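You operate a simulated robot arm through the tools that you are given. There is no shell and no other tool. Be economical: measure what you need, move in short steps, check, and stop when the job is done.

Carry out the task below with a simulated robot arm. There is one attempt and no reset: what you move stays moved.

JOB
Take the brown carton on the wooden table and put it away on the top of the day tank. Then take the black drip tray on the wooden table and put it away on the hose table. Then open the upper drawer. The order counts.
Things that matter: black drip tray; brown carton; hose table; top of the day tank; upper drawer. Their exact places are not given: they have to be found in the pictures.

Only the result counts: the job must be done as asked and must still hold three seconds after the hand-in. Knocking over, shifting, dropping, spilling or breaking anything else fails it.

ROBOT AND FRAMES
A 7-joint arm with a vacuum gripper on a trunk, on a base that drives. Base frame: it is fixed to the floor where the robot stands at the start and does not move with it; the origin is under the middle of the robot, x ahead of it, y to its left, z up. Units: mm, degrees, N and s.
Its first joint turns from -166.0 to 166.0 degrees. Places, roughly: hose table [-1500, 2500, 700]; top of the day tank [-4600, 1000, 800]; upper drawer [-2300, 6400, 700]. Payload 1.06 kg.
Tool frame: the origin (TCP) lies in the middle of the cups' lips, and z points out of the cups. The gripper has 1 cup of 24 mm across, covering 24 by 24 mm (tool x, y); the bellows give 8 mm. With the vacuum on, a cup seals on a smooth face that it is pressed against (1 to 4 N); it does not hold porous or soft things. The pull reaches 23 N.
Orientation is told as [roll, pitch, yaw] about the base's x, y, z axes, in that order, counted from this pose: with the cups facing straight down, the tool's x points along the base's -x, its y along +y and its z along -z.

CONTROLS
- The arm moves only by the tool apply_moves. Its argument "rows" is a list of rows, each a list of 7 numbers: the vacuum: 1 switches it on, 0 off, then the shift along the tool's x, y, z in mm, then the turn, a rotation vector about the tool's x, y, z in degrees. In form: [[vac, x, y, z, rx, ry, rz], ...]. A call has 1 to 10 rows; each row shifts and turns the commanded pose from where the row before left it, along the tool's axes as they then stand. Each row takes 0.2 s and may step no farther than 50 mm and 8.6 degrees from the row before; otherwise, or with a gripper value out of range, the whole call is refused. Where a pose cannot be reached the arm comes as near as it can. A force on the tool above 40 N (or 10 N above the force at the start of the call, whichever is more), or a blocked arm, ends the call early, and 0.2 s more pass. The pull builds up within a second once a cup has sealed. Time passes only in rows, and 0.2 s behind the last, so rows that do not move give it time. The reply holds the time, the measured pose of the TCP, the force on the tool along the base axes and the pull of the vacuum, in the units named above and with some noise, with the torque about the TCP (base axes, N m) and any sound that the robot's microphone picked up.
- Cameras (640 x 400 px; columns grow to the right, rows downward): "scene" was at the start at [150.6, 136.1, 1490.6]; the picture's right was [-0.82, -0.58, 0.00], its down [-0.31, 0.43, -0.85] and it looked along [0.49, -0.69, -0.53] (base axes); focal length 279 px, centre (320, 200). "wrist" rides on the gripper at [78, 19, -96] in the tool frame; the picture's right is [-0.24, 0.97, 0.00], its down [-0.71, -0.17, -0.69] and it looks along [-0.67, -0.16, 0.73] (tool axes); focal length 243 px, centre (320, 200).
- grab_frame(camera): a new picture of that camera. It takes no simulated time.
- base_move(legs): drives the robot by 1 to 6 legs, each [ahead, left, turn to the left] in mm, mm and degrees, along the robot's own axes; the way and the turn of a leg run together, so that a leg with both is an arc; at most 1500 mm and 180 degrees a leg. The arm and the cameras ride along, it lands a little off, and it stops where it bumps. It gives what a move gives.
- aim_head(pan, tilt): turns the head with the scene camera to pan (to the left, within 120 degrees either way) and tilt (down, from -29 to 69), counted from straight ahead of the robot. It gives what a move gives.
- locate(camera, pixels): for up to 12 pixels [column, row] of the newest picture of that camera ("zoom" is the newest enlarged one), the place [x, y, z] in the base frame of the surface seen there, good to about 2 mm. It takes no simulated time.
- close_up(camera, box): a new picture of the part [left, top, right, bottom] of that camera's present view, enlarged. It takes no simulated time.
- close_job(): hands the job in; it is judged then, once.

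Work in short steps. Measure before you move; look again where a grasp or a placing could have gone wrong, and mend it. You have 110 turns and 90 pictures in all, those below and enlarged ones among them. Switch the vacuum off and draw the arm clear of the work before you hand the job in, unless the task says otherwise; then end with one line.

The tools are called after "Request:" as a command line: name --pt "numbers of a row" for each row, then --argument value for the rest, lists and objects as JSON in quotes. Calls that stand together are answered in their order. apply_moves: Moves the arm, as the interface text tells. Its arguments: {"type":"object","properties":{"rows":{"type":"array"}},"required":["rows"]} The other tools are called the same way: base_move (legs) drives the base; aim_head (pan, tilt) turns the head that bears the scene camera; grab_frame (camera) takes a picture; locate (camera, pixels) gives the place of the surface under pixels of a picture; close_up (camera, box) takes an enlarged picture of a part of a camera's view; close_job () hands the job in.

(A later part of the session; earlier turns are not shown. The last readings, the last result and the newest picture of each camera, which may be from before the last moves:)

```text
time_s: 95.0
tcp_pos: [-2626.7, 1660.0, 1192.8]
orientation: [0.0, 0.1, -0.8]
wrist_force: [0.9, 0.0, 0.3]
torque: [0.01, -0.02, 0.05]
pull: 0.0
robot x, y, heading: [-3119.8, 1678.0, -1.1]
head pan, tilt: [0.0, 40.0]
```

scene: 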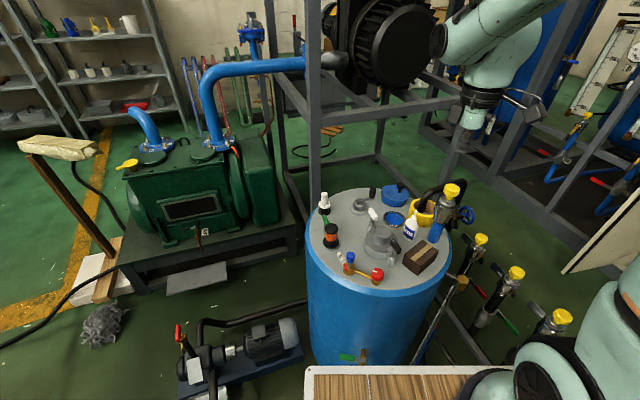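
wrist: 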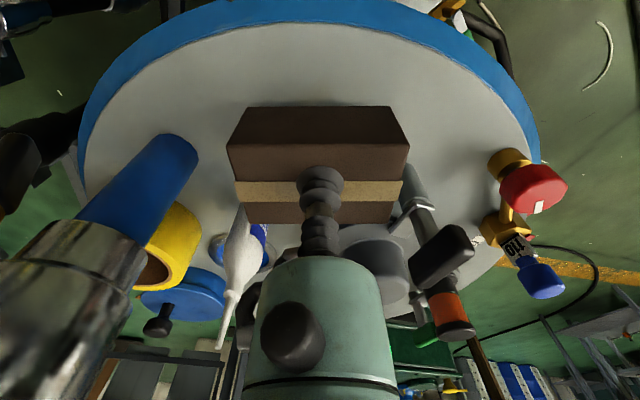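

Heading 0 now at (−3120,1678). I drive east toward the corridor, stopping beside the hose table for a look.

Request:
base_move --legs '[[1450, -50, 1]]'

Request:
aim_head --pan 80 --tilt 40

Request:
grab_frame --camera "scene"

```text
time_s: 102.2
tcp_pos: [-1183.5, 1595.0, 1191.6]
orientation: [0.0, 0.0, -0.5]
wrist_force: [-0.5, -0.3, 0.8]
torque: [-0.01, 0.02, -0.04]
pull: 0.1
robot x, y, heading: [-1677.4, 1614.7, -0.8]
head pan, tilt: [0.0, 40.0]
```

```text
time_s: 103.7
tcp_pos: [-1183.8, 1595.1, 1192.4]
orientation: [-0.1, 0.0, -0.5]
wrist_force: [1.1, 0.9, -0.6]
torque: [0.01, -0.01, 0.0]
pull: 0.2
robot x, y, heading: [-1676.1, 1609.6, -0.4]
head pan, tilt: [80.0, 40.0]
```

```text
58 pictures are left
```

scene: 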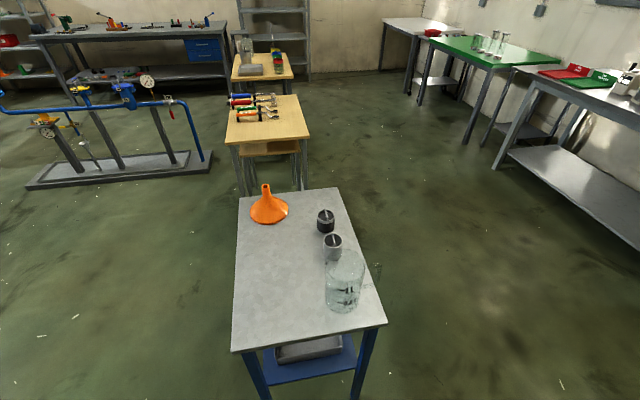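

The hose table with free space on its left half is seen. I measure its corners and items.

Request:
locate --camera "scene" --pixels '[[239, 196], [335, 190], [386, 323], [233, 350], [270, 215], [252, 222], [288, 222], [325, 300], [323, 253], [345, 315], [270, 280], [285, 300]]'

Request:
close_up --camera "scene" --box '[150, 0, 310, 100]'

```text
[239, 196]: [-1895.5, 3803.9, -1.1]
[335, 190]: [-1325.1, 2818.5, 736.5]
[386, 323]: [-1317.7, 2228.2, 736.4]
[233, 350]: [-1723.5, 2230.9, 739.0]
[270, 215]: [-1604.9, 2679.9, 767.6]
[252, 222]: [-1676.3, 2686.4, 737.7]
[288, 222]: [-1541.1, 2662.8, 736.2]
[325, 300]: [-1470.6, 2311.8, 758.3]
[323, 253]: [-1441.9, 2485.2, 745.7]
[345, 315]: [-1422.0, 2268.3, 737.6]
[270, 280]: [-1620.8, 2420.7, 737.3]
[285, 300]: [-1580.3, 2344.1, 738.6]
```

```text
4.00 times, centred on (230, 50) of scene
```

zoom: 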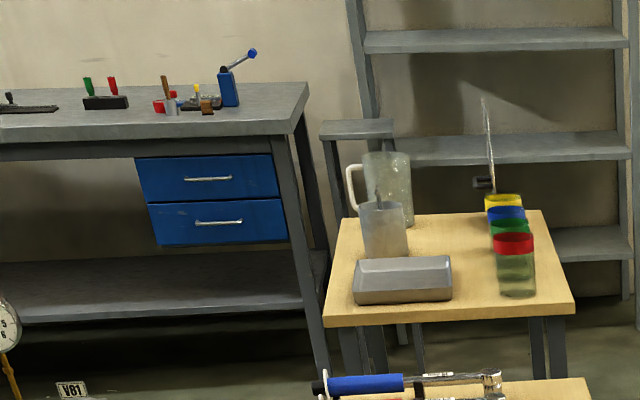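

Table: x −1724…−1318, y 2230…2820, z≈737; free spot around (−1605,2415). Now I drive back to the corridor.

Request:
base_move --legs '[[1480, -80, 0.6]]'

Request:
aim_head --pan -60 --tilt 40

Request:
grab_frame --camera "scene"

```text
time_s: 111.1
tcp_pos: [297.4, 1521.9, 1194.0]
orientation: [0.0, 0.0, 0.4]
wrist_force: [0.1, 0.2, 0.2]
torque: [-0.01, 0.0, 0.04]
pull: 0.0
robot x, y, heading: [-195.3, 1528.4, 0.6]
head pan, tilt: [80.0, 40.0]
```

```text
time_s: 113.3
tcp_pos: [296.8, 1522.2, 1193.6]
orientation: [0.1, -0.2, 0.4]
wrist_force: [-0.4, 0.7, 0.2]
torque: [-0.02, 0.0, 0.03]
pull: 0.0
robot x, y, heading: [-198.6, 1529.8, 0.5]
head pan, tilt: [-60.0, 40.0]
```

```text
56 pictures are left
```

scene: 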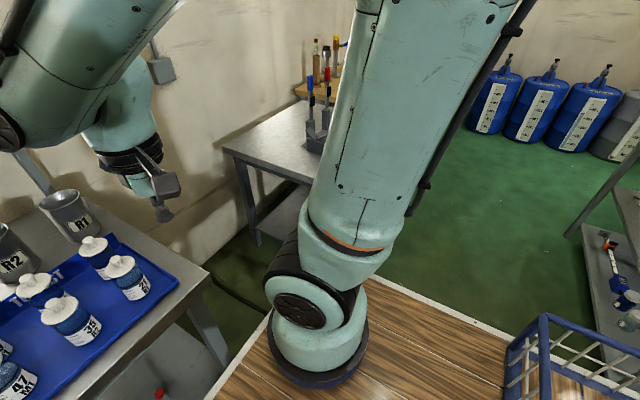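

The corridor is clear; I slide right in two legs to y≈−330, staying at x≈−200.

Request:
base_move --legs '[[0, -950, -0.5], [0, -900, 0]]'

Request:
aim_head --pan -35 --tilt 45

Request:
grab_frame --camera "scene"

Request:
grab_frame --camera "wrist"

```text
time_s: 122.7
tcp_pos: [299.2, -338.2, 1191.6]
orientation: [-0.1, 0.0, 0.0]
wrist_force: [1.5, -0.1, 0.1]
torque: [-0.01, 0.0, -0.02]
pull: 0.1
robot x, y, heading: [-195.0, -326.2, 0.3]
head pan, tilt: [-60.0, 40.0]
```

```text
time_s: 123.5
tcp_pos: [298.7, -336.8, 1191.6]
orientation: [0.0, 0.0, 0.1]
wrist_force: [-0.6, -0.3, 0.0]
torque: [0.02, -0.01, 0.01]
pull: 0.1
robot x, y, heading: [-194.4, -330.0, 0.4]
head pan, tilt: [-35.0, 45.0]
```

```text
55 pictures are left
```

scene: 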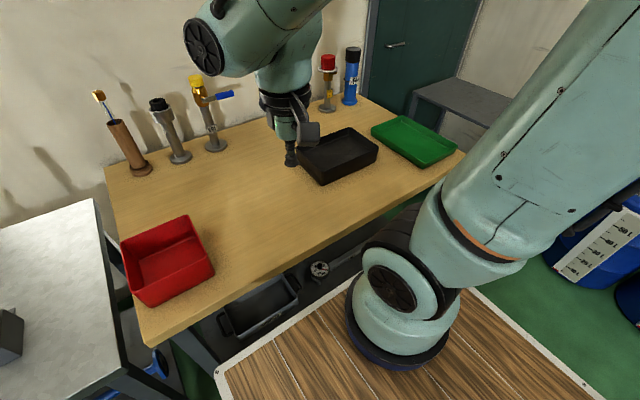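

```text
54 pictures are left
```

wrist: 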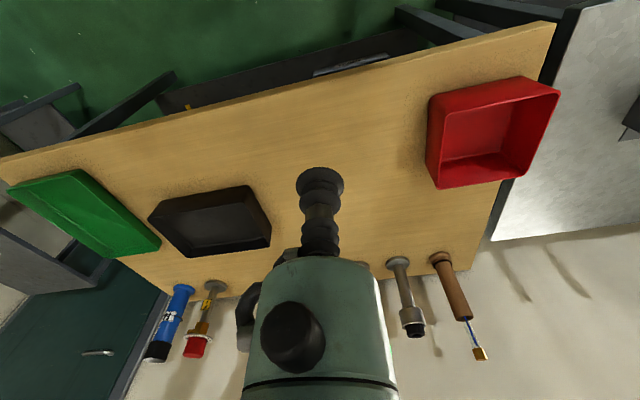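

The tray is still at about (340,155) px. I go 120 mm ahead and remeasure the tray.

Request:
base_move --legs '[[120, 0, -0.3]]'

Request:
grab_frame --camera "wrist"

Request:
close_up --camera "scene" --box '[270, 100, 430, 200]'

```text
time_s: 124.8
tcp_pos: [418.4, -340.5, 1193.6]
orientation: [0.1, 0.0, -0.2]
wrist_force: [-0.3, -0.2, -0.1]
torque: [0.02, -0.02, 0.0]
pull: 0.1
robot x, y, heading: [-77.4, -331.3, -0.3]
head pan, tilt: [-35.0, 45.0]
```

```text
53 pictures are left
```

wrist: 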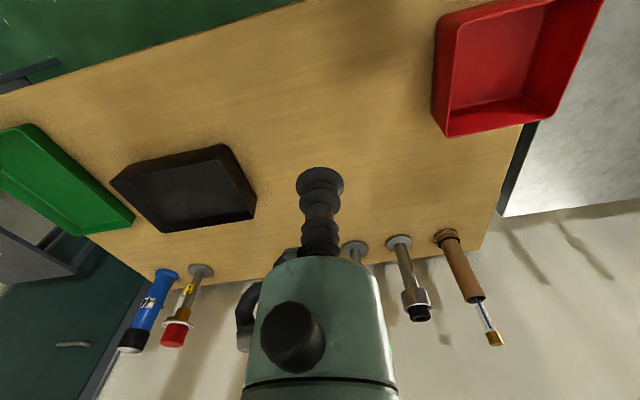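

```text
4.00 times, centred on (350, 150) of scene
```

zoom: 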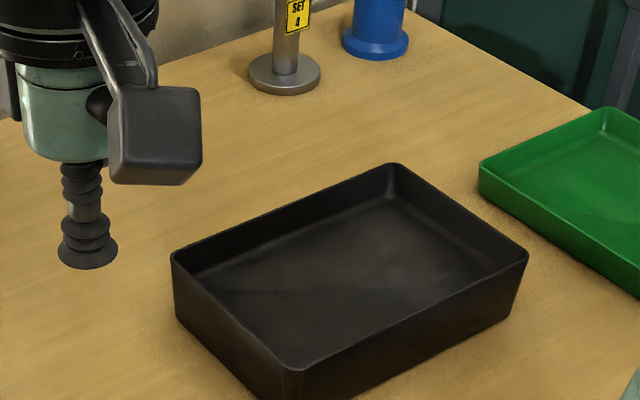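

Request:
locate --camera "zoom" --pixels '[[173, 255], [390, 165], [527, 255], [292, 366], [350, 265], [300, 280], [400, 250], [350, 240], [360, 300], [176, 318], [270, 395], [520, 310]]'

Request:
locate --camera "wrist" --pixels '[[113, 184], [225, 147], [254, 217], [162, 231], [190, 195], [210, 190], [180, 210], [160, 185]]'

```text
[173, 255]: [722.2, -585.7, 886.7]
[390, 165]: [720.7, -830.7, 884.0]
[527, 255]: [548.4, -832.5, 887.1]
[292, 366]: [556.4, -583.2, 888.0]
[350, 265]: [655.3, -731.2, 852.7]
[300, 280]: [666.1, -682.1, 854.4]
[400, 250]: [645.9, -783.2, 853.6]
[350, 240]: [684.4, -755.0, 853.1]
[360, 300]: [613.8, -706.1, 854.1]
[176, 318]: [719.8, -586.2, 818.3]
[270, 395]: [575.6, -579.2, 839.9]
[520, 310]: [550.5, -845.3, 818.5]
```

```text
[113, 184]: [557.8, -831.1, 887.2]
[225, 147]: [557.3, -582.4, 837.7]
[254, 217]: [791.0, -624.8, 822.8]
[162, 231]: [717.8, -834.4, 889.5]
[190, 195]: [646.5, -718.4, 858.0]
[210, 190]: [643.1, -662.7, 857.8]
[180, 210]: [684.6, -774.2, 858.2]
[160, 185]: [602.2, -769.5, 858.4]
```

Tray centre ≈ (636,−708), inside floor z≈855. I move above it at height.

Request:
apply_moves --pt "0 -21.8 -36.75 5 0 0 0" --pt "0 -21.8 -36.75 5 0 0 0" --pt "0 -21.8 -36.75 5 0 0 0" --pt "0 -21.8 -36.75 5 0 0 0" --pt "0 -21.8 -36.75 5 0 0 0" --pt "0 -21.8 -36.75 5 0 0 0" --pt "0 -21.8 -36.75 5 0 0 0" --pt "0 -21.8 -36.75 5 0 0 0" --pt "0 -21.8 -36.75 5 0 0 0" --pt "0 -21.8 -36.75 5 0 0 0"

Request:
apply_moves --pt "0 0 0 40 0 0 0" --pt "0 0 0 40 0 0 0" --pt "0 0 0 40 0 0 0" --pt "0 0 0 40 0 0 0" --pt "0 0 0 40 0 0 0" --pt "0 0 0 0 0 0 0"

Request:
grab_frame --camera "wrist"

```text
time_s: 127.0
tcp_pos: [636.5, -710.0, 1142.4]
orientation: [0.0, -0.1, -0.2]
wrist_force: [-0.3, 0.4, 0.7]
torque: [-0.01, -0.01, 0.04]
pull: 0.1
robot x, y, heading: [-73.5, -331.5, -0.2]
head pan, tilt: [-35.0, 45.0]
```

```text
time_s: 128.4
tcp_pos: [634.1, -708.4, 942.1]
orientation: [0.1, 0.0, -0.1]
wrist_force: [-0.5, -0.5, -0.5]
torque: [-0.01, 0.01, 0.01]
pull: 0.0
robot x, y, heading: [-72.8, -331.4, -0.1]
head pan, tilt: [-35.0, 45.0]
```

```text
51 pictures are left
```

wrist: 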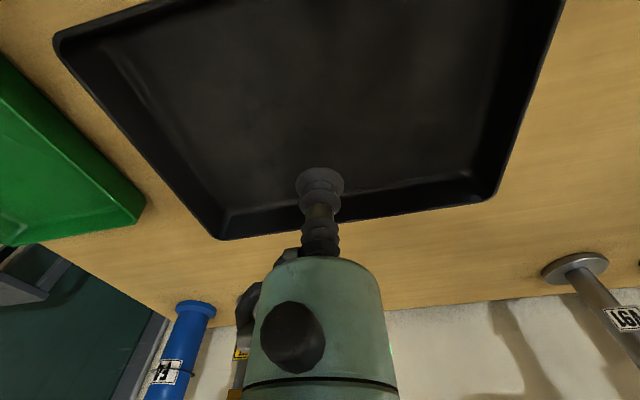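

I check the floor height below the cup and far rim once more.

Request:
locate --camera "wrist" --pixels '[[320, 120], [300, 150], [350, 160], [222, 238], [495, 197], [56, 38], [320, 60]]'

```text
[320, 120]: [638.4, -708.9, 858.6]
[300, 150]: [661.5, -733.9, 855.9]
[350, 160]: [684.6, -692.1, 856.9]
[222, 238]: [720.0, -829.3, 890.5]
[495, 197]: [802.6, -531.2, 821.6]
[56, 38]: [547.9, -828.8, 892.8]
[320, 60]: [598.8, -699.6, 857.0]
```

Floor at z≈857. I descend with vacuum on and press lightly.

Request:
apply_moves --pt "1 -2 0 40 0 0 0" --pt "1 0 0 30 0 0 0" --pt "1 0 0 10 0 0 0" --pt "1 0 0 4 0 0 0" --pt "1 0 0 2 0 0 0" --pt "1 0 0 1 0 0 0" --pt "1 0 0 0 0 0 0" --pt "1 0 0 0 0 0 0" --pt "1 0 0 0 0 0 0" --pt "1 0 0 0 0 0 0"

```text
time_s: 130.6
tcp_pos: [636.3, -709.8, 856.7]
orientation: [0.0, 0.0, -0.2]
wrist_force: [-0.3, 2.8, 1.4]
torque: [0.03, -0.03, -0.04]
pull: 23.1
robot x, y, heading: [-77.3, -328.6, -0.4]
head pan, tilt: [-35.0, 45.0]
```

Sealed (23.1 N). I lift slowly and watch force and torque for balance.

Request:
apply_moves --pt "1 0 0 -5 0 0 0" --pt "1 0 0 -10 0 0 0" --pt "1 0 0 -15 0 0 0" --pt "1 0 0 -20 0 0 0" --pt "1 0 0 0 0 0 0"

Request:
grab_frame --camera "scene"

```text
time_s: 131.8
tcp_pos: [637.1, -708.5, 905.8]
orientation: [0.0, 0.0, -0.2]
wrist_force: [-0.3, -0.1, -6.3]
torque: [0.0, 0.03, 0.0]
pull: 23.1
robot x, y, heading: [-73.5, -329.6, 0.1]
head pan, tilt: [-35.0, 45.0]
```

```text
50 pictures are left
```

scene: 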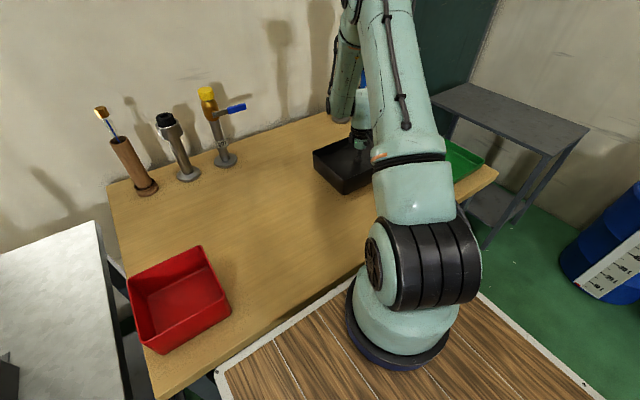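

Lifted level (≈0.64 kg). I raise and bring it to a carrying pose ~600 ahead of the robot.

Request:
apply_moves --pt "1 0 0 -35 0 0 0" --pt "1 0 0 -40 0 0 0" --pt "1 0 0 -40 0 0 0" --pt "1 0 0 -40 0 0 0" --pt "1 0 0 -40 0 0 0" --pt "1 0 0 -40 0 0 0" --pt "1 0 0 0 0 0 0"

Request:
apply_moves --pt "1 11.3 36 0 0 0 0" --pt "1 11.3 38 0 0 0 0" --pt "1 11.3 38 0 0 0 0" --pt "1 11.3 38 0 0 0 0" --pt "1 11.3 38 0 0 0 0" --pt "1 11.3 38 0 0 0 0" --pt "1 11.3 38 0 0 0 0" --pt "1 11.3 38 0 0 0 0" --pt "1 11.3 38 0 0 0 0" --pt "1 11.3 38 0 0 0 0"

Request:
aim_head --pan 10 --tilt 40

Request:
grab_frame --camera "scene"

```text
time_s: 133.4
tcp_pos: [638.0, -709.0, 1140.8]
orientation: [0.0, 0.0, -0.3]
wrist_force: [0.0, 0.3, -6.1]
torque: [0.0, 0.01, -0.03]
pull: 22.7
robot x, y, heading: [-71.0, -329.2, -0.2]
head pan, tilt: [-35.0, 45.0]
```

```text
time_s: 135.6
tcp_pos: [524.9, -330.8, 1141.0]
orientation: [0.1, 0.0, -0.3]
wrist_force: [0.1, -0.5, -5.6]
torque: [0.02, 0.01, 0.0]
pull: 23.4
robot x, y, heading: [-78.8, -328.3, -0.4]
head pan, tilt: [-35.0, 45.0]
```

```text
time_s: 136.7
tcp_pos: [524.8, -330.9, 1140.6]
orientation: [0.0, 0.0, -0.2]
wrist_force: [-0.8, -0.3, -6.0]
torque: [0.02, 0.03, 0.0]
pull: 23.3
robot x, y, heading: [-77.8, -323.7, -0.4]
head pan, tilt: [10.0, 40.0]
```

```text
49 pictures are left
```

scene: 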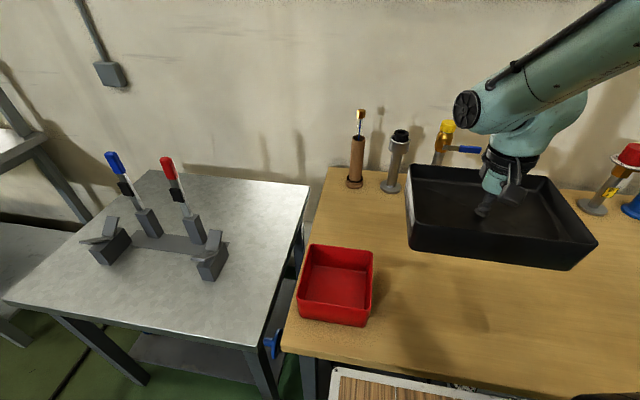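

The tray hangs level, clear of everything. I back off 170 mm and turn left 90°.

Request:
base_move --legs '[[-170, 0, 0], [0, 0, 90.3]]'

Request:
base_move --legs '[[900, 0, 0], [900, 0, 0]]'

```text
time_s: 142.0
tcp_pos: [-252.9, 273.3, 1140.2]
orientation: [0.0, 0.0, 90.7]
wrist_force: [-0.4, -0.3, -6.7]
torque: [-0.03, -0.01, -0.02]
pull: 23.1
robot x, y, heading: [-247.8, -327.2, 90.7]
head pan, tilt: [10.0, 40.0]
```

```text
time_s: 151.1
tcp_pos: [-260.9, 2076.8, 1141.3]
orientation: [0.0, 0.0, 90.6]
wrist_force: [0.5, 0.4, -5.2]
torque: [-0.01, 0.01, 0.01]
pull: 23.0
robot x, y, heading: [-253.4, 1475.6, 90.9]
head pan, tilt: [10.0, 40.0]
```

At (−253,1476). I slide left to x≈−2305, then turn right to heading 0.

Request:
base_move --legs '[[0, 1400, 0], [0, 655, 0], [0, 0, -90.7]]'

Request:
aim_head --pan 70 --tilt 35

Request:
grab_frame --camera "scene"

```text
time_s: 165.2
tcp_pos: [-1707.3, 1444.2, 1139.9]
orientation: [0.0, 0.0, 0.4]
wrist_force: [0.8, 0.4, -6.0]
torque: [0.0, 0.03, -0.04]
pull: 23.0
robot x, y, heading: [-2311.4, 1439.4, 0.3]
head pan, tilt: [10.0, 40.0]
```

```text
time_s: 166.5
tcp_pos: [-1707.1, 1444.5, 1140.8]
orientation: [-0.1, 0.0, 0.4]
wrist_force: [1.2, 0.7, -5.3]
torque: [-0.01, 0.03, -0.01]
pull: 22.7
robot x, y, heading: [-2310.0, 1441.1, 0.5]
head pan, tilt: [70.0, 35.0]
```

```text
48 pictures are left
```

scene: 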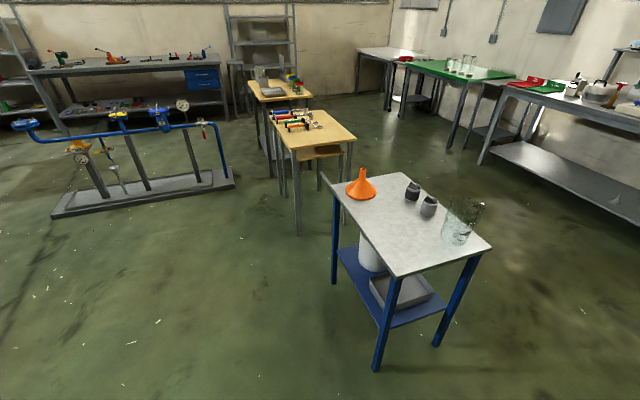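

I check the pipe stand's position before sliding left beside the table.

Request:
locate --camera "scene" --pixels '[[234, 185], [55, 217], [60, 195], [205, 135], [396, 275], [370, 370], [300, 235], [362, 180]]'

```text
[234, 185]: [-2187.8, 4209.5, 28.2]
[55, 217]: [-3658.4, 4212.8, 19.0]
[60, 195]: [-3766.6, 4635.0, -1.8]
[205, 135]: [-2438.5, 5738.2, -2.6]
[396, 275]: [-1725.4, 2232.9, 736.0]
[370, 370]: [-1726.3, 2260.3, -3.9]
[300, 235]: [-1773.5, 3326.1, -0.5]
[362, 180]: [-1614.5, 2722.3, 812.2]
```

The stand is at y≥4200, so it's clear. I slide left 975 mm to come alongside the table.

Request:
base_move --legs '[[0, 975, -0.4]]'

Request:
aim_head --pan 10 --tilt 40

Request:
grab_frame --camera "scene"

Request:
grab_frame --camera "wrist"

```text
time_s: 171.5
tcp_pos: [-1705.3, 2402.9, 1141.7]
orientation: [0.0, 0.0, -0.4]
wrist_force: [0.2, 0.3, -6.1]
torque: [-0.03, 0.03, -0.01]
pull: 23.1
robot x, y, heading: [-2307.0, 2406.2, -0.3]
head pan, tilt: [70.0, 35.0]
```

```text
time_s: 172.8
tcp_pos: [-1706.2, 2404.2, 1141.9]
orientation: [0.0, 0.1, -0.3]
wrist_force: [-0.1, -0.4, -5.7]
torque: [0.0, 0.01, 0.0]
pull: 22.6
robot x, y, heading: [-2311.4, 2409.1, -0.1]
head pan, tilt: [10.0, 40.0]
```

```text
47 pictures are left
```

scene: 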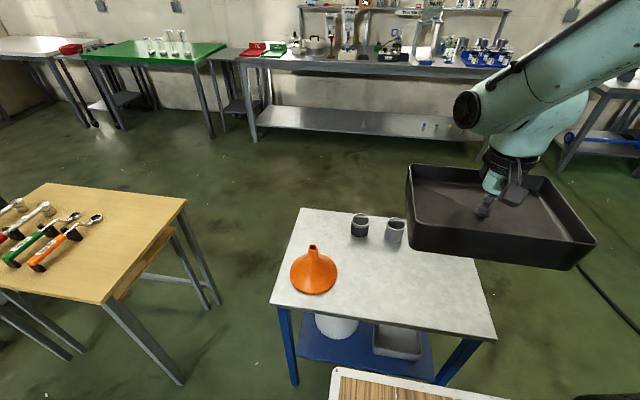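

```text
46 pictures are left
```

wrist: 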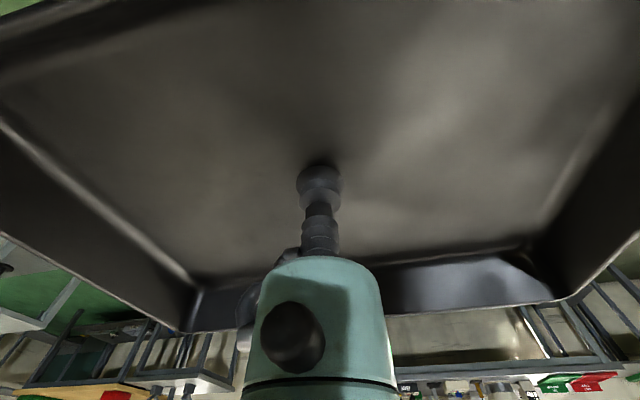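

Target tray centre (−1612,2402): clear of funnel and glasses. I move over it and descend partway.

Request:
apply_moves --pt "1 -31 0 10 0 0 0" --pt "1 -31 0 30 0 0 0" --pt "1 -31 0 40 0 0 0" --pt "1 0 0 45 0 0 0" --pt "1 0 0 45 0 0 0" --pt "1 0 0 45 0 0 0" --pt "1 0 0 35 0 0 0" --pt "1 0 0 0 0 0 0"

Request:
aim_head --pan 10 --tilt 45

Request:
grab_frame --camera "scene"

```text
refused: row 3 steps farther than a row can; nothing moved
```

```text
time_s: 173.5
tcp_pos: [-1705.5, 2403.8, 1140.2]
orientation: [0.0, 0.0, -0.4]
wrist_force: [0.2, 0.4, -6.4]
torque: [0.02, 0.02, -0.01]
pull: 23.2
robot x, y, heading: [-2307.1, 2406.6, -0.8]
head pan, tilt: [10.0, 45.0]
```

```text
45 pictures are left
```

scene: 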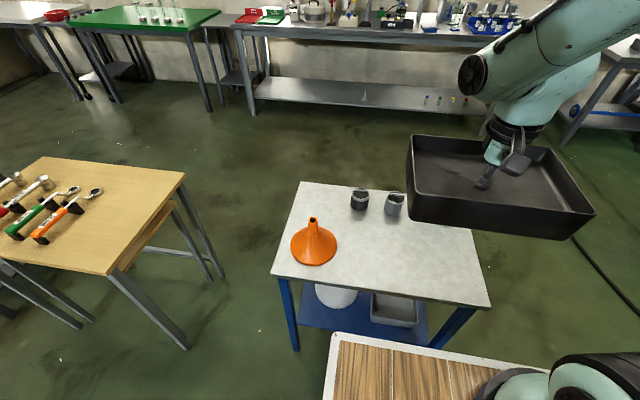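

Row too long; I repeat with smaller steps.

Request:
apply_moves --pt "1 -31 0 10 0 0 0" --pt "1 -31 0 25 0 0 0" --pt "1 -31 0 35 0 0 0" --pt "1 0 0 45 0 0 0" --pt "1 0 0 45 0 0 0" --pt "1 0 0 45 0 0 0" --pt "1 0 0 35 0 0 0" --pt "1 0 0 0 0 0 0"

Request:
grab_frame --camera "scene"

```text
time_s: 175.3
tcp_pos: [-1613.4, 2403.5, 899.4]
orientation: [0.0, 0.0, -0.4]
wrist_force: [-0.1, -0.8, -6.2]
torque: [0.01, 0.02, 0.04]
pull: 23.0
robot x, y, heading: [-2304.1, 2409.5, -0.6]
head pan, tilt: [10.0, 45.0]
```

```text
44 pictures are left
```

scene: 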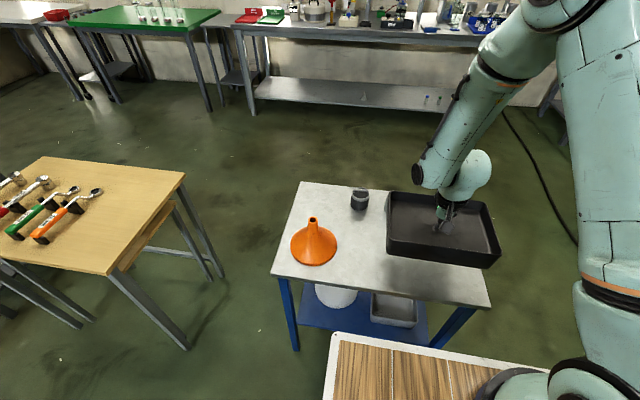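

The alignment looks right. I go down to about z 790.

Request:
apply_moves --pt "1 0 0 40 0 0 0" --pt "1 0 0 40 0 0 0" --pt "1 0 0 25 0 0 0" --pt "1 0 0 0 0 0 0"

Request:
close_up --camera "scene" --box '[260, 160, 520, 320]'

```text
time_s: 176.3
tcp_pos: [-1613.0, 2401.8, 795.4]
orientation: [0.0, 0.0, -0.4]
wrist_force: [0.1, -0.9, -5.6]
torque: [-0.01, 0.0, -0.01]
pull: 22.3
robot x, y, heading: [-2306.9, 2406.5, -0.3]
head pan, tilt: [10.0, 45.0]
```

```text
2.46 times, centred on (390, 240) of scene
```

zoom: 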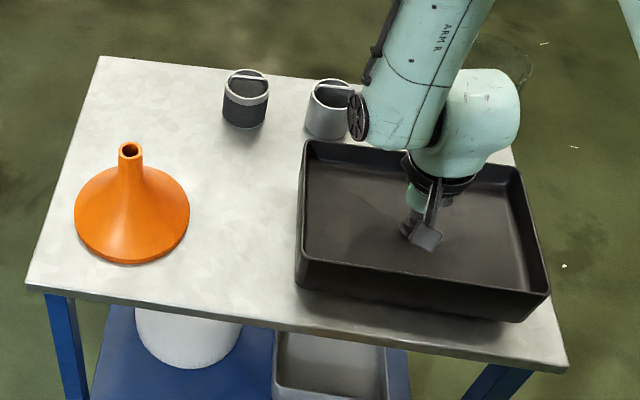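

The wrist joint looks close to the grey cup in the picture; I check the real positions.

Request:
locate --camera "zoom" --pixels '[[357, 120], [395, 140], [480, 140], [330, 85], [325, 135], [305, 145], [520, 170], [302, 290], [548, 290], [505, 80]]'

```text
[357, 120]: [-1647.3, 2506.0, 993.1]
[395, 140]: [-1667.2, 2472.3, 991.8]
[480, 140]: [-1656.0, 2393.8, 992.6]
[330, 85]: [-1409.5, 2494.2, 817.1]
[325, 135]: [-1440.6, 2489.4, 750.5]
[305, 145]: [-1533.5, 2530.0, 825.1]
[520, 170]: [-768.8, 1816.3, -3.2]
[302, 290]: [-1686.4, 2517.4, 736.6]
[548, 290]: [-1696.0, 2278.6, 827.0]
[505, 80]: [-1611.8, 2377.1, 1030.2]
```

The joint is well above (z≈990) and the tray's rim clears the cup by ~90 mm. I lower the rest until contact.

Request:
apply_moves --pt "1 0 0 10 0 0 0" --pt "1 0 0 7 0 0 0" --pt "1 0 0 3 0 0 0" --pt "1 0 0 1.5 0 0 0" --pt "1 0 0 0 0 0 0"

```text
time_s: 177.5
tcp_pos: [-1613.0, 2403.0, 775.0]
orientation: [-0.1, -0.1, -0.5]
wrist_force: [1.7, -2.9, 9.6]
torque: [0.0, -0.02, -0.07]
pull: 23.3
robot x, y, heading: [-2306.5, 2402.5, -0.6]
head pan, tilt: [10.0, 45.0]
```

Contact (9.6 N). I ease off, release, wait, and rise.

Request:
apply_moves --pt "1 0 0 -1.5 0 0 0" --pt "0 0 0 0 0 0 0" --pt "0 0 0 0 0 0 0" --pt "0 0 0 0 0 0 0" --pt "0 0 0 0 0 0 0" --pt "0 0 0 0 0 0 0"

Request:
apply_moves --pt "0 0 0 -4 0 0 0" --pt "0 0 0 -10 0 0 0" --pt "0 0 0 -40 0 0 0" --pt "0 0 0 -45 0 0 0" --pt "0 0 0 -45 0 0 0" --pt "0 0 0 -45 0 0 0" --pt "0 0 0 -45 0 0 0" --pt "0 0 0 -45 0 0 0" --pt "0 0 0 -45 0 0 0"

Request:
close_up --camera "scene" --box '[260, 160, 520, 320]'

```text
time_s: 178.9
tcp_pos: [-1614.1, 2402.9, 775.3]
orientation: [0.1, -0.1, -0.4]
wrist_force: [0.7, -0.2, 0.2]
torque: [0.02, 0.04, 0.01]
pull: 0.0
robot x, y, heading: [-2308.3, 2408.1, -0.6]
head pan, tilt: [10.0, 45.0]
```

```text
time_s: 180.9
tcp_pos: [-1612.9, 2402.8, 1098.7]
orientation: [0.0, 0.1, -0.4]
wrist_force: [0.4, 0.4, -0.9]
torque: [0.01, 0.03, 0.02]
pull: 0.1
robot x, y, heading: [-2305.1, 2412.7, -0.4]
head pan, tilt: [10.0, 45.0]
```

```text
2.46 times, centred on (390, 240) of scene
```

zoom: 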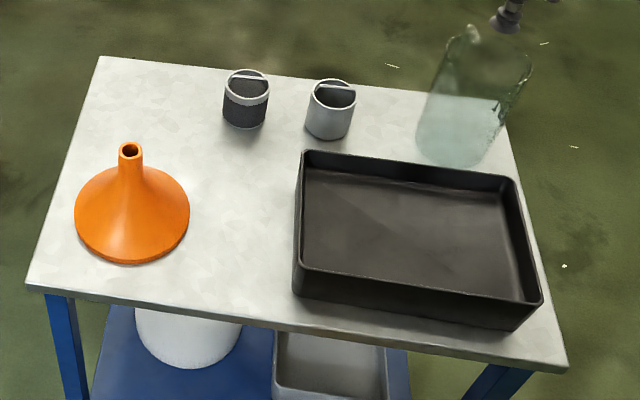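

The tray stands properly on the hose table. I tuck the arm and drive around the east side of the tables toward the drawer bench.

Request:
apply_moves --pt "0 38 0 -20 0 0 0" --pt "0 38 0 -20 0 0 0" --pt "0 38 0 -20 0 0 0" --pt "0 38 0 -20 0 0 0" --pt "0 38 0 -20 0 0 0"

Request:
base_move --legs '[[0, -850, 0.5], [1480, 0, 0], [0, 0, 90]]'

Request:
aim_head --pan 15 --tilt 20

Request:
grab_frame --camera "scene"

```text
time_s: 182.1
tcp_pos: [-1803.2, 2405.0, 1199.6]
orientation: [0.0, 0.1, -0.5]
wrist_force: [-0.1, -0.5, 0.2]
torque: [0.02, 0.02, 0.02]
pull: 0.1
robot x, y, heading: [-2306.2, 2406.7, -0.5]
head pan, tilt: [10.0, 45.0]
```

```text
time_s: 197.3
tcp_pos: [-819.0, 2062.5, 1200.7]
orientation: [0.1, -0.1, 88.4]
wrist_force: [0.2, -1.0, 0.0]
torque: [0.02, -0.03, 0.0]
pull: 0.1
robot x, y, heading: [-832.5, 1558.1, 88.2]
head pan, tilt: [10.0, 45.0]
```

```text
time_s: 198.2
tcp_pos: [-819.2, 2062.6, 1200.3]
orientation: [0.0, 0.0, 88.4]
wrist_force: [0.3, -0.5, -0.3]
torque: [0.02, -0.01, -0.01]
pull: 0.1
robot x, y, heading: [-831.2, 1557.0, 88.2]
head pan, tilt: [15.0, 20.0]
```

```text
41 pictures are left
```

scene: 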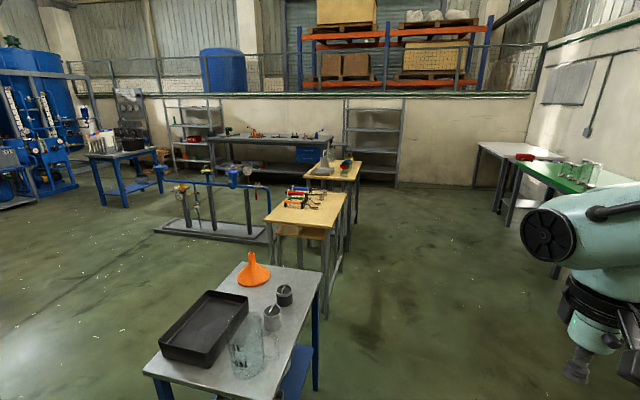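

Request:
locate --camera "scene" --pixels '[[359, 165], [308, 178], [345, 240], [348, 195], [370, 180], [440, 188], [475, 188], [310, 155], [325, 190], [500, 215], [270, 240], [332, 135]]'

Request:
close_up --camera "scene" --box '[150, 90, 420, 260]'

```text
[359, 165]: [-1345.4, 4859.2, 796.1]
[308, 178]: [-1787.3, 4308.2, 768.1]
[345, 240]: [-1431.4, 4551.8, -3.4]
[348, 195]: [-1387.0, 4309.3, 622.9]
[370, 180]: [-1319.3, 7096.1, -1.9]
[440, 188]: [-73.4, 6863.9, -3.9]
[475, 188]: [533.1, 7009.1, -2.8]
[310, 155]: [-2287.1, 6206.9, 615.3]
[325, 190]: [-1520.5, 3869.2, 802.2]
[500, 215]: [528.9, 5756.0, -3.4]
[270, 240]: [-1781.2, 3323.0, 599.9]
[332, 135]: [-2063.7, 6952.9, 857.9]
```

```text
2.35 times, centred on (285, 175) of scene
```

zoom: 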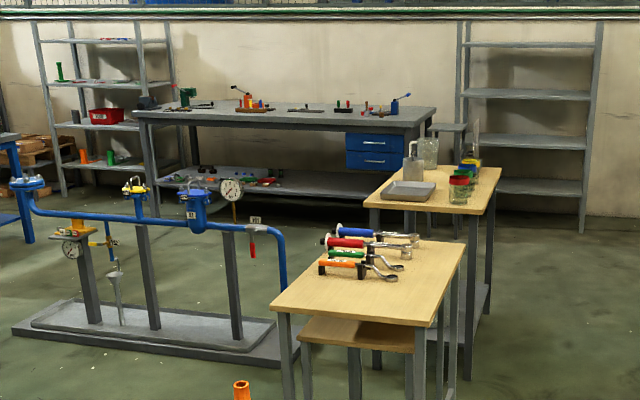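

Wood tables end at x≈−1345, y≤4860; the drawers' front is about y≈6207, x≈−2290. I drive north along x≈−830, then slide left.

Request:
base_move --legs '[[1400, 0, 1.8], [1400, 0, 0], [1000, 0, 0]]'

Request:
aim_head --pan 60 --tilt 25

Request:
grab_frame --camera "scene"

```text
time_s: 216.5
tcp_pos: [-796.7, 5855.1, 1199.9]
orientation: [-0.1, 0.0, 90.0]
wrist_force: [-1.0, 0.1, 0.3]
torque: [0.0, 0.02, -0.02]
pull: 0.1
robot x, y, heading: [-795.9, 5352.7, 90.1]
head pan, tilt: [15.0, 20.0]
```

```text
time_s: 217.6
tcp_pos: [-796.5, 5855.0, 1200.1]
orientation: [0.0, 0.1, 89.9]
wrist_force: [-0.3, -1.1, 0.6]
torque: [-0.02, 0.01, 0.02]
pull: 0.0
robot x, y, heading: [-795.9, 5351.8, 89.9]
head pan, tilt: [60.0, 25.0]
```

```text
39 pictures are left
```

scene: 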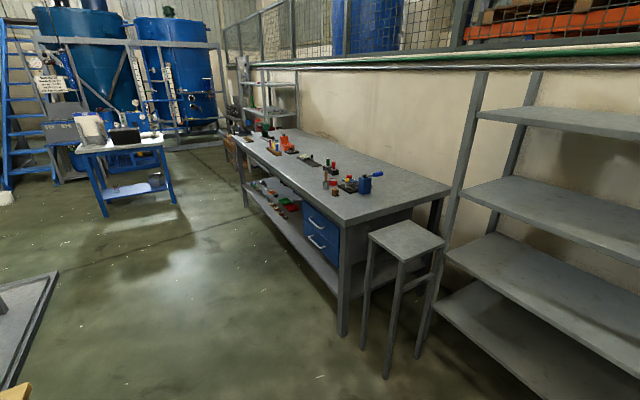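

Request:
locate --camera "scene" --pixels '[[388, 378], [345, 330], [347, 222], [322, 225], [316, 225], [318, 243], [302, 205], [340, 235], [55, 275], [375, 232], [237, 140], [300, 235]]'

Request:
close_up --camera "scene" --box '[240, 130, 460, 290]'

```text
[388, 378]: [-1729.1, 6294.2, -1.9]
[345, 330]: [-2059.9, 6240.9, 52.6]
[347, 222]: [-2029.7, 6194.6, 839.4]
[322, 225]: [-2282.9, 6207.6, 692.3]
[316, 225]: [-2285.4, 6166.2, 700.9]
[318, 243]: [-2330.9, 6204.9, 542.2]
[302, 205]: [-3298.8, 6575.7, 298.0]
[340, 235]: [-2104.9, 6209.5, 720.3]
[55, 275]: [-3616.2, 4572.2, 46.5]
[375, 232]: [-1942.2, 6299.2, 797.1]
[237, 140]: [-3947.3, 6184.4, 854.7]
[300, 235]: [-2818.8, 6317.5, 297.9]
```

```text
2.50 times, centred on (350, 210) of scene
```

zoom: 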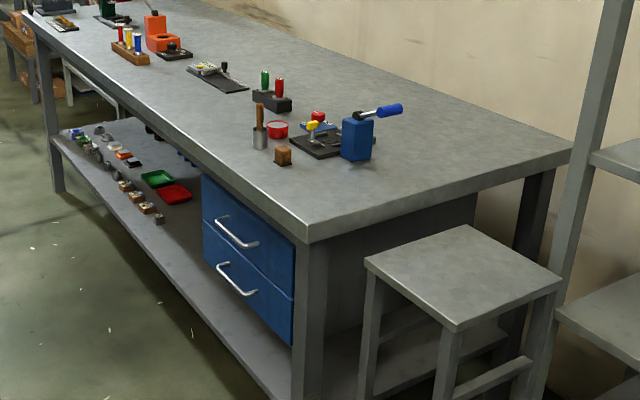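

The drawer fronts are at y≈6207 with bar handles to y≈6166. I slide left in front of them.

Request:
base_move --legs '[[0, 750, 0], [0, 740, 0]]'

Request:
aim_head --pan 0 --tilt 40

Request:
grab_frame --camera "scene"

Request:
grab_frame --camera "wrist"

```text
time_s: 219.8
tcp_pos: [-1091.9, 5854.8, 1199.8]
orientation: [0.0, -0.1, 90.1]
wrist_force: [-0.1, 0.3, -0.6]
torque: [0.0, 0.04, 0.02]
pull: 0.0
robot x, y, heading: [-1091.2, 5351.8, 89.9]
head pan, tilt: [60.0, 25.0]
stopped in leg 1: the robot was blocked; the commanded pose is now the measured one
```

```text
time_s: 221.1
tcp_pos: [-1093.1, 5854.5, 1200.4]
orientation: [-0.1, 0.0, 90.0]
wrist_force: [-0.4, 0.2, 0.6]
torque: [-0.03, 0.0, 0.01]
pull: 0.1
robot x, y, heading: [-1093.9, 5347.8, 90.0]
head pan, tilt: [0.0, 40.0]
```

```text
37 pictures are left
```

scene: 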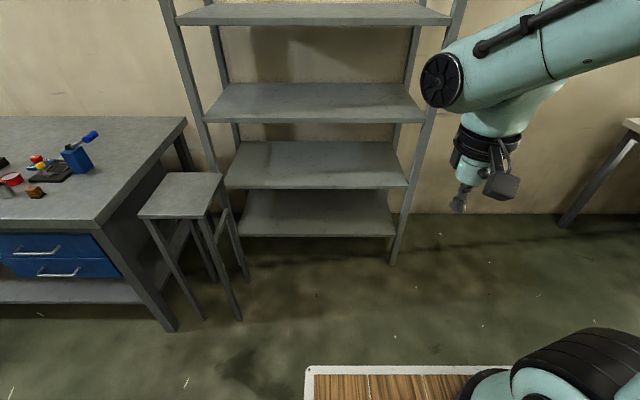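

```text
36 pictures are left
```

wrist: 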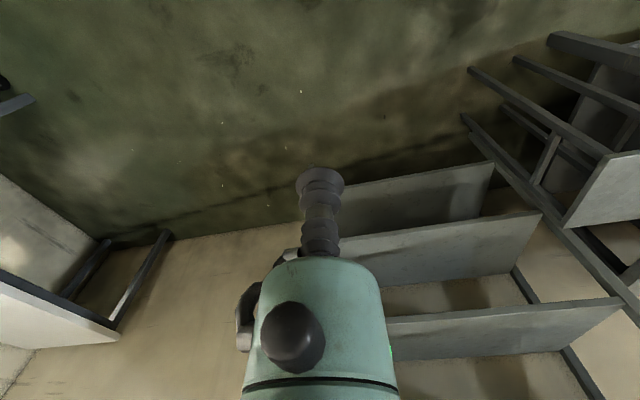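

The robot was blocked on its left; the second wood table must reach farther north. I back right a little and look left-behind.

Request:
base_move --legs '[[0, -40, 0]]'

Request:
aim_head --pan 110 --tilt 45

Request:
grab_frame --camera "scene"

```text
time_s: 221.9
tcp_pos: [-1051.9, 5854.0, 1200.1]
orientation: [-0.1, 0.0, 89.9]
wrist_force: [0.5, 0.8, 1.1]
torque: [0.0, -0.01, 0.02]
pull: 0.0
robot x, y, heading: [-1046.1, 5348.9, 90.0]
head pan, tilt: [0.0, 40.0]
```

```text
time_s: 223.8
tcp_pos: [-1053.1, 5854.7, 1200.6]
orientation: [0.1, -0.1, 90.0]
wrist_force: [0.4, 0.1, 0.1]
torque: [0.01, -0.01, -0.02]
pull: 0.1
robot x, y, heading: [-1052.1, 5351.5, 90.1]
head pan, tilt: [110.0, 45.0]
```

```text
35 pictures are left
```

scene: 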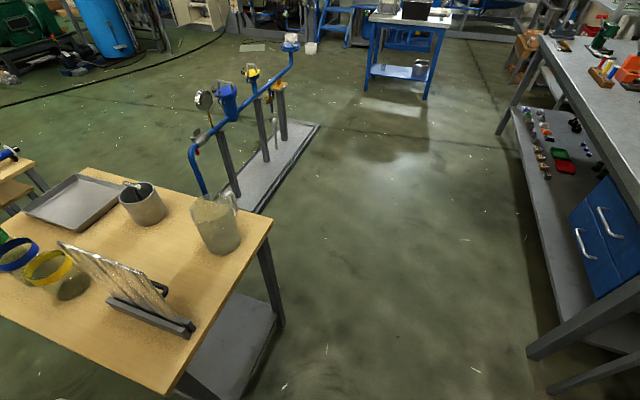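

Request:
locate --camera "scene" --pixels '[[270, 222], [190, 360], [175, 392], [282, 325], [225, 398], [320, 125], [258, 212], [530, 355], [250, 380], [215, 200], [165, 320]]'

```text
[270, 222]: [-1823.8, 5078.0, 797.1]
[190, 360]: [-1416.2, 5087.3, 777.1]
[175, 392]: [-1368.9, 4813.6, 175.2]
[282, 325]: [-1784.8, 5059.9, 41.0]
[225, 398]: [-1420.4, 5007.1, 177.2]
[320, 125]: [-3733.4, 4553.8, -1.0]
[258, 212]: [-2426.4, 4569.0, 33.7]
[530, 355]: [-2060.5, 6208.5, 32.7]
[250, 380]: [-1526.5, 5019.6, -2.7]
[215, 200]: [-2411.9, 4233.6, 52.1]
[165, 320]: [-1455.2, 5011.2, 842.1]
```

I check whether the table was shifted by the touch: measure its east edge and corner.

Request:
locate --camera "scene" --pixels '[[163, 390], [150, 380], [100, 355], [50, 330], [10, 311], [268, 225], [240, 270], [208, 325], [110, 170], [85, 168]]'

Request:
aim_head --pan 120 --tilt 55

Request:
grab_frame --camera "scene"

```text
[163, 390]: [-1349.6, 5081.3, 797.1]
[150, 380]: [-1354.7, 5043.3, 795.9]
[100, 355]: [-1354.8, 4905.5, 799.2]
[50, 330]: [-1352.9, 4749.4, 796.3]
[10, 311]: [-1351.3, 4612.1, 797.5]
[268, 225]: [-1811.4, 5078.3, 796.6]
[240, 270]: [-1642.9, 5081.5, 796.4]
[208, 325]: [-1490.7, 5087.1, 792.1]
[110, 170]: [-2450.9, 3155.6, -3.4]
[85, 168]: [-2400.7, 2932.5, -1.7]
```

```text
time_s: 224.6
tcp_pos: [-1052.1, 5855.4, 1199.6]
orientation: [0.0, 0.0, 90.0]
wrist_force: [-0.6, 0.0, -0.9]
torque: [0.0, 0.0, 0.0]
pull: 0.1
robot x, y, heading: [-1050.3, 5350.5, 90.2]
head pan, tilt: [120.0, 55.0]
```

```text
34 pictures are left
```

scene: 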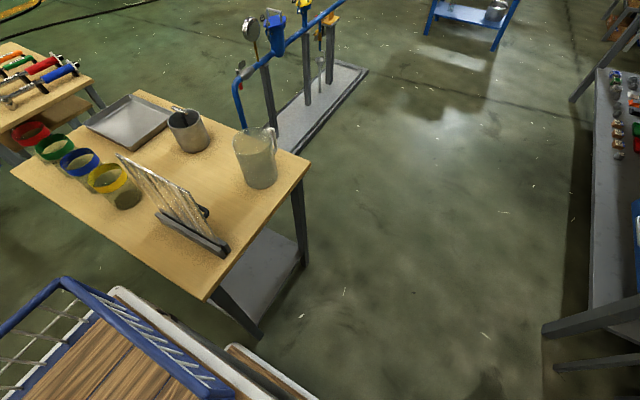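

The table's east edge is still straight at x≈−1353; it did not move. Its north edge is at y≈5083, so I go 140 mm further ahead, then slide left.

Request:
base_move --legs '[[140, 0, 0], [0, 640, 0], [0, 610, 0]]'

Request:
aim_head --pan 0 --tilt 45

Request:
grab_frame --camera "scene"

```text
time_s: 232.1
tcp_pos: [-2294.6, 5990.6, 1199.3]
orientation: [0.0, 0.0, 89.9]
wrist_force: [0.4, -0.2, -0.1]
torque: [-0.02, 0.01, 0.02]
pull: 0.0
robot x, y, heading: [-2294.8, 5487.7, 89.9]
head pan, tilt: [120.0, 55.0]
```

```text
time_s: 234.1
tcp_pos: [-2295.5, 5991.8, 1200.4]
orientation: [0.0, 0.0, 90.0]
wrist_force: [0.5, 0.3, 0.6]
torque: [-0.01, -0.04, 0.0]
pull: 0.0
robot x, y, heading: [-2292.3, 5488.6, 89.8]
head pan, tilt: [0.0, 45.0]
```

```text
33 pictures are left
```

scene: 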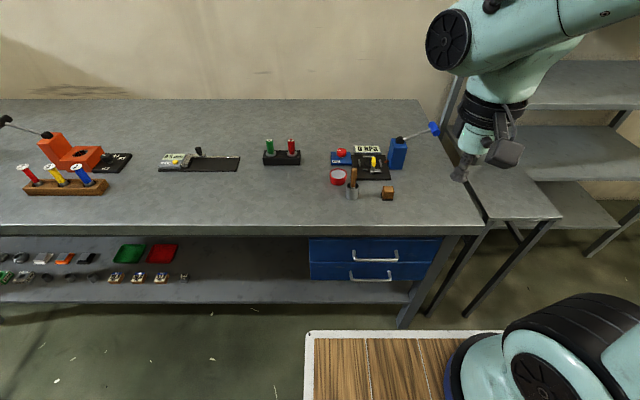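

Drawers are at about (375,258). I zoom and measure them.

Request:
close_up --camera "scene" --box '[290, 215, 470, 315]'

Request:
locate --camera "zoom" --pixels '[[70, 90], [510, 85], [75, 165], [480, 165], [225, 145], [380, 145], [300, 152], [300, 115], [130, 130], [460, 120], [420, 130], [100, 180]]'

```text
3.56 times, centred on (380, 265) of scene
```

zoom: 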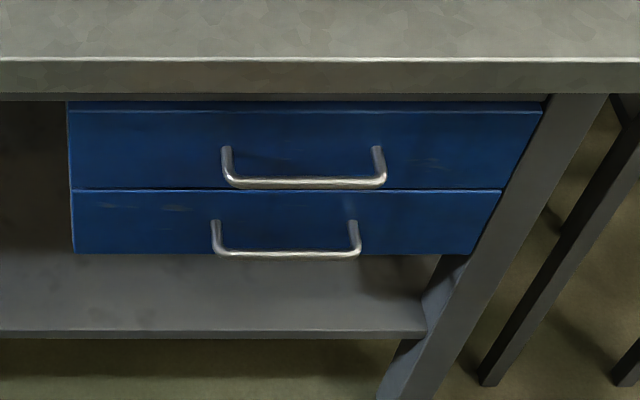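

```text
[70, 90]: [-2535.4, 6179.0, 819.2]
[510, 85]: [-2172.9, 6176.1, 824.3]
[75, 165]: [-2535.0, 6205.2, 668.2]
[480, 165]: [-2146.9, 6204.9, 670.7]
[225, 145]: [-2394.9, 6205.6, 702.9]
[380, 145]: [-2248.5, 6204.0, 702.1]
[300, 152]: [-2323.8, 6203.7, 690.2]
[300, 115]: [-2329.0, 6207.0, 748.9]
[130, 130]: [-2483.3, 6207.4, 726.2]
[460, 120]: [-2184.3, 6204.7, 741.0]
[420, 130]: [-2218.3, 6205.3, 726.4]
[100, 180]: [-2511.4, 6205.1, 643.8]
```

Upper drawer: face y≈6205, x −2540…−2105, z≈640–775, handle bar at z≈700 to y≈6166. I'll use suction above the handle at (−2322, z 742). First I move to a safe pre-pose and turn the tool horizontal.

Request:
apply_moves --pt "0 -22 6.7 25 0 0 0" --pt "0 -22 6.7 25 0 0 0" --pt "0 -22 6.7 25 0 0 0" --pt "0 -22 6.7 25 0 0 0"

Request:
apply_moves --pt "0 0 0 0 0 -8.2 0" --pt "0 0 0 0 0 -8.2 0" --pt "0 0 0 0 0 -8.2 0" --pt "0 0 0 0 0 -8.2 0" --pt "0 0 0 0 0 -8.2 0"

Request:
grab_frame --camera "scene"

```text
time_s: 235.1
tcp_pos: [-2322.5, 6079.2, 1099.9]
orientation: [0.1, 0.0, 89.9]
wrist_force: [0.1, -0.4, 0.8]
torque: [0.02, 0.01, 0.02]
pull: 0.0
robot x, y, heading: [-2294.2, 5484.7, 90.1]
head pan, tilt: [0.0, 45.0]
```

```text
time_s: 236.2
tcp_pos: [-2322.8, 6080.5, 1099.1]
orientation: [0.1, -40.4, 89.7]
wrist_force: [-0.9, 0.2, -0.1]
torque: [0.02, 0.0, -0.05]
pull: 0.0
out of reach, approached as far as the arm can: row 2, 3
robot x, y, heading: [-2292.6, 5488.1, 90.0]
head pan, tilt: [0.0, 45.0]
```

```text
31 pictures are left
```

scene: 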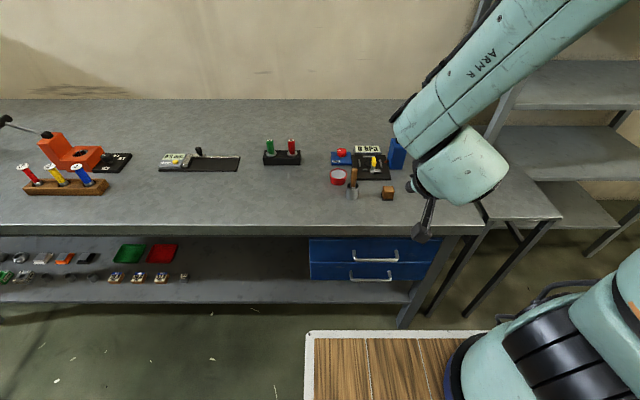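

The tool is tilted 40° with a brief hiccup but recovered. I continue to 90°.

Request:
apply_moves --pt "0 0 0 0 0 -8.2 0" --pt "0 0 0 0 0 -8.2 0" --pt "0 0 0 0 0 -8.2 0" --pt "0 0 0 0 0 -8.2 0" --pt "0 0 0 0 0 -8.2 0" --pt "0 0 0 0 0 -8.2 0" --pt "0 0 0 0 0 0 0"

Request:
grab_frame --camera "scene"

```text
time_s: 237.8
tcp_pos: [-2271.7, 6218.4, 1194.1]
orientation: [13.6, -86.0, 78.5]
wrist_force: [0.0, -0.5, 0.3]
torque: [0.0, -0.02, -0.02]
pull: 0.1
out of reach, approached as far as the arm can: row 1, 2, 3, 4, 5, 6
robot x, y, heading: [-2293.2, 5486.9, 89.9]
head pan, tilt: [0.0, 45.0]
```

```text
30 pictures are left
```

scene: 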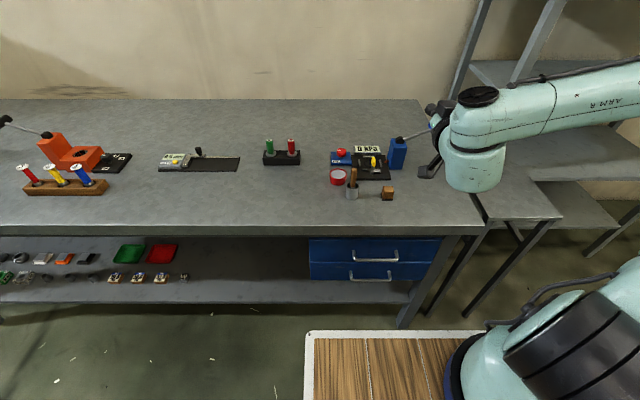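

The arm can't fold that close with the tool horizontal; it needs more distance. I back the base 220 mm and check the resulting pose.

Request:
base_move --legs '[[-220, 0, 0]]'

Request:
apply_moves --pt "0 0 0 0 0 0 0"

```text
time_s: 239.5
tcp_pos: [-2269.9, 5995.9, 1194.4]
orientation: [13.1, -85.8, 78.7]
wrist_force: [0.0, 0.5, 0.3]
torque: [-0.03, -0.04, -0.01]
pull: 0.0
robot x, y, heading: [-2298.5, 5267.4, 89.8]
head pan, tilt: [0.0, 45.0]
```

```text
time_s: 239.9
tcp_pos: [-2268.9, 5995.9, 1194.9]
orientation: [13.1, -85.9, 78.8]
wrist_force: [0.1, -0.2, 0.5]
torque: [0.0, -0.02, -0.02]
pull: 0.1
robot x, y, heading: [-2297.9, 5263.9, 89.7]
head pan, tilt: [0.0, 45.0]
```

I push the tool forward (tool z) and slightly down to bring the commanded pose into reach.

Request:
apply_moves --pt "0 0 0 40 0 0 0" --pt "0 0 0 40 0 0 0" --pt "0 0 0 40 0 0 0" --pt "0 0 0 0 0 0 0"

```text
time_s: 240.9
tcp_pos: [-2274.0, 6115.4, 1188.0]
orientation: [13.3, -85.9, 78.6]
wrist_force: [0.3, 0.5, 0.1]
torque: [0.0, -0.03, 0.01]
pull: 0.0
robot x, y, heading: [-2292.1, 5265.3, 89.7]
head pan, tilt: [0.0, 45.0]
```

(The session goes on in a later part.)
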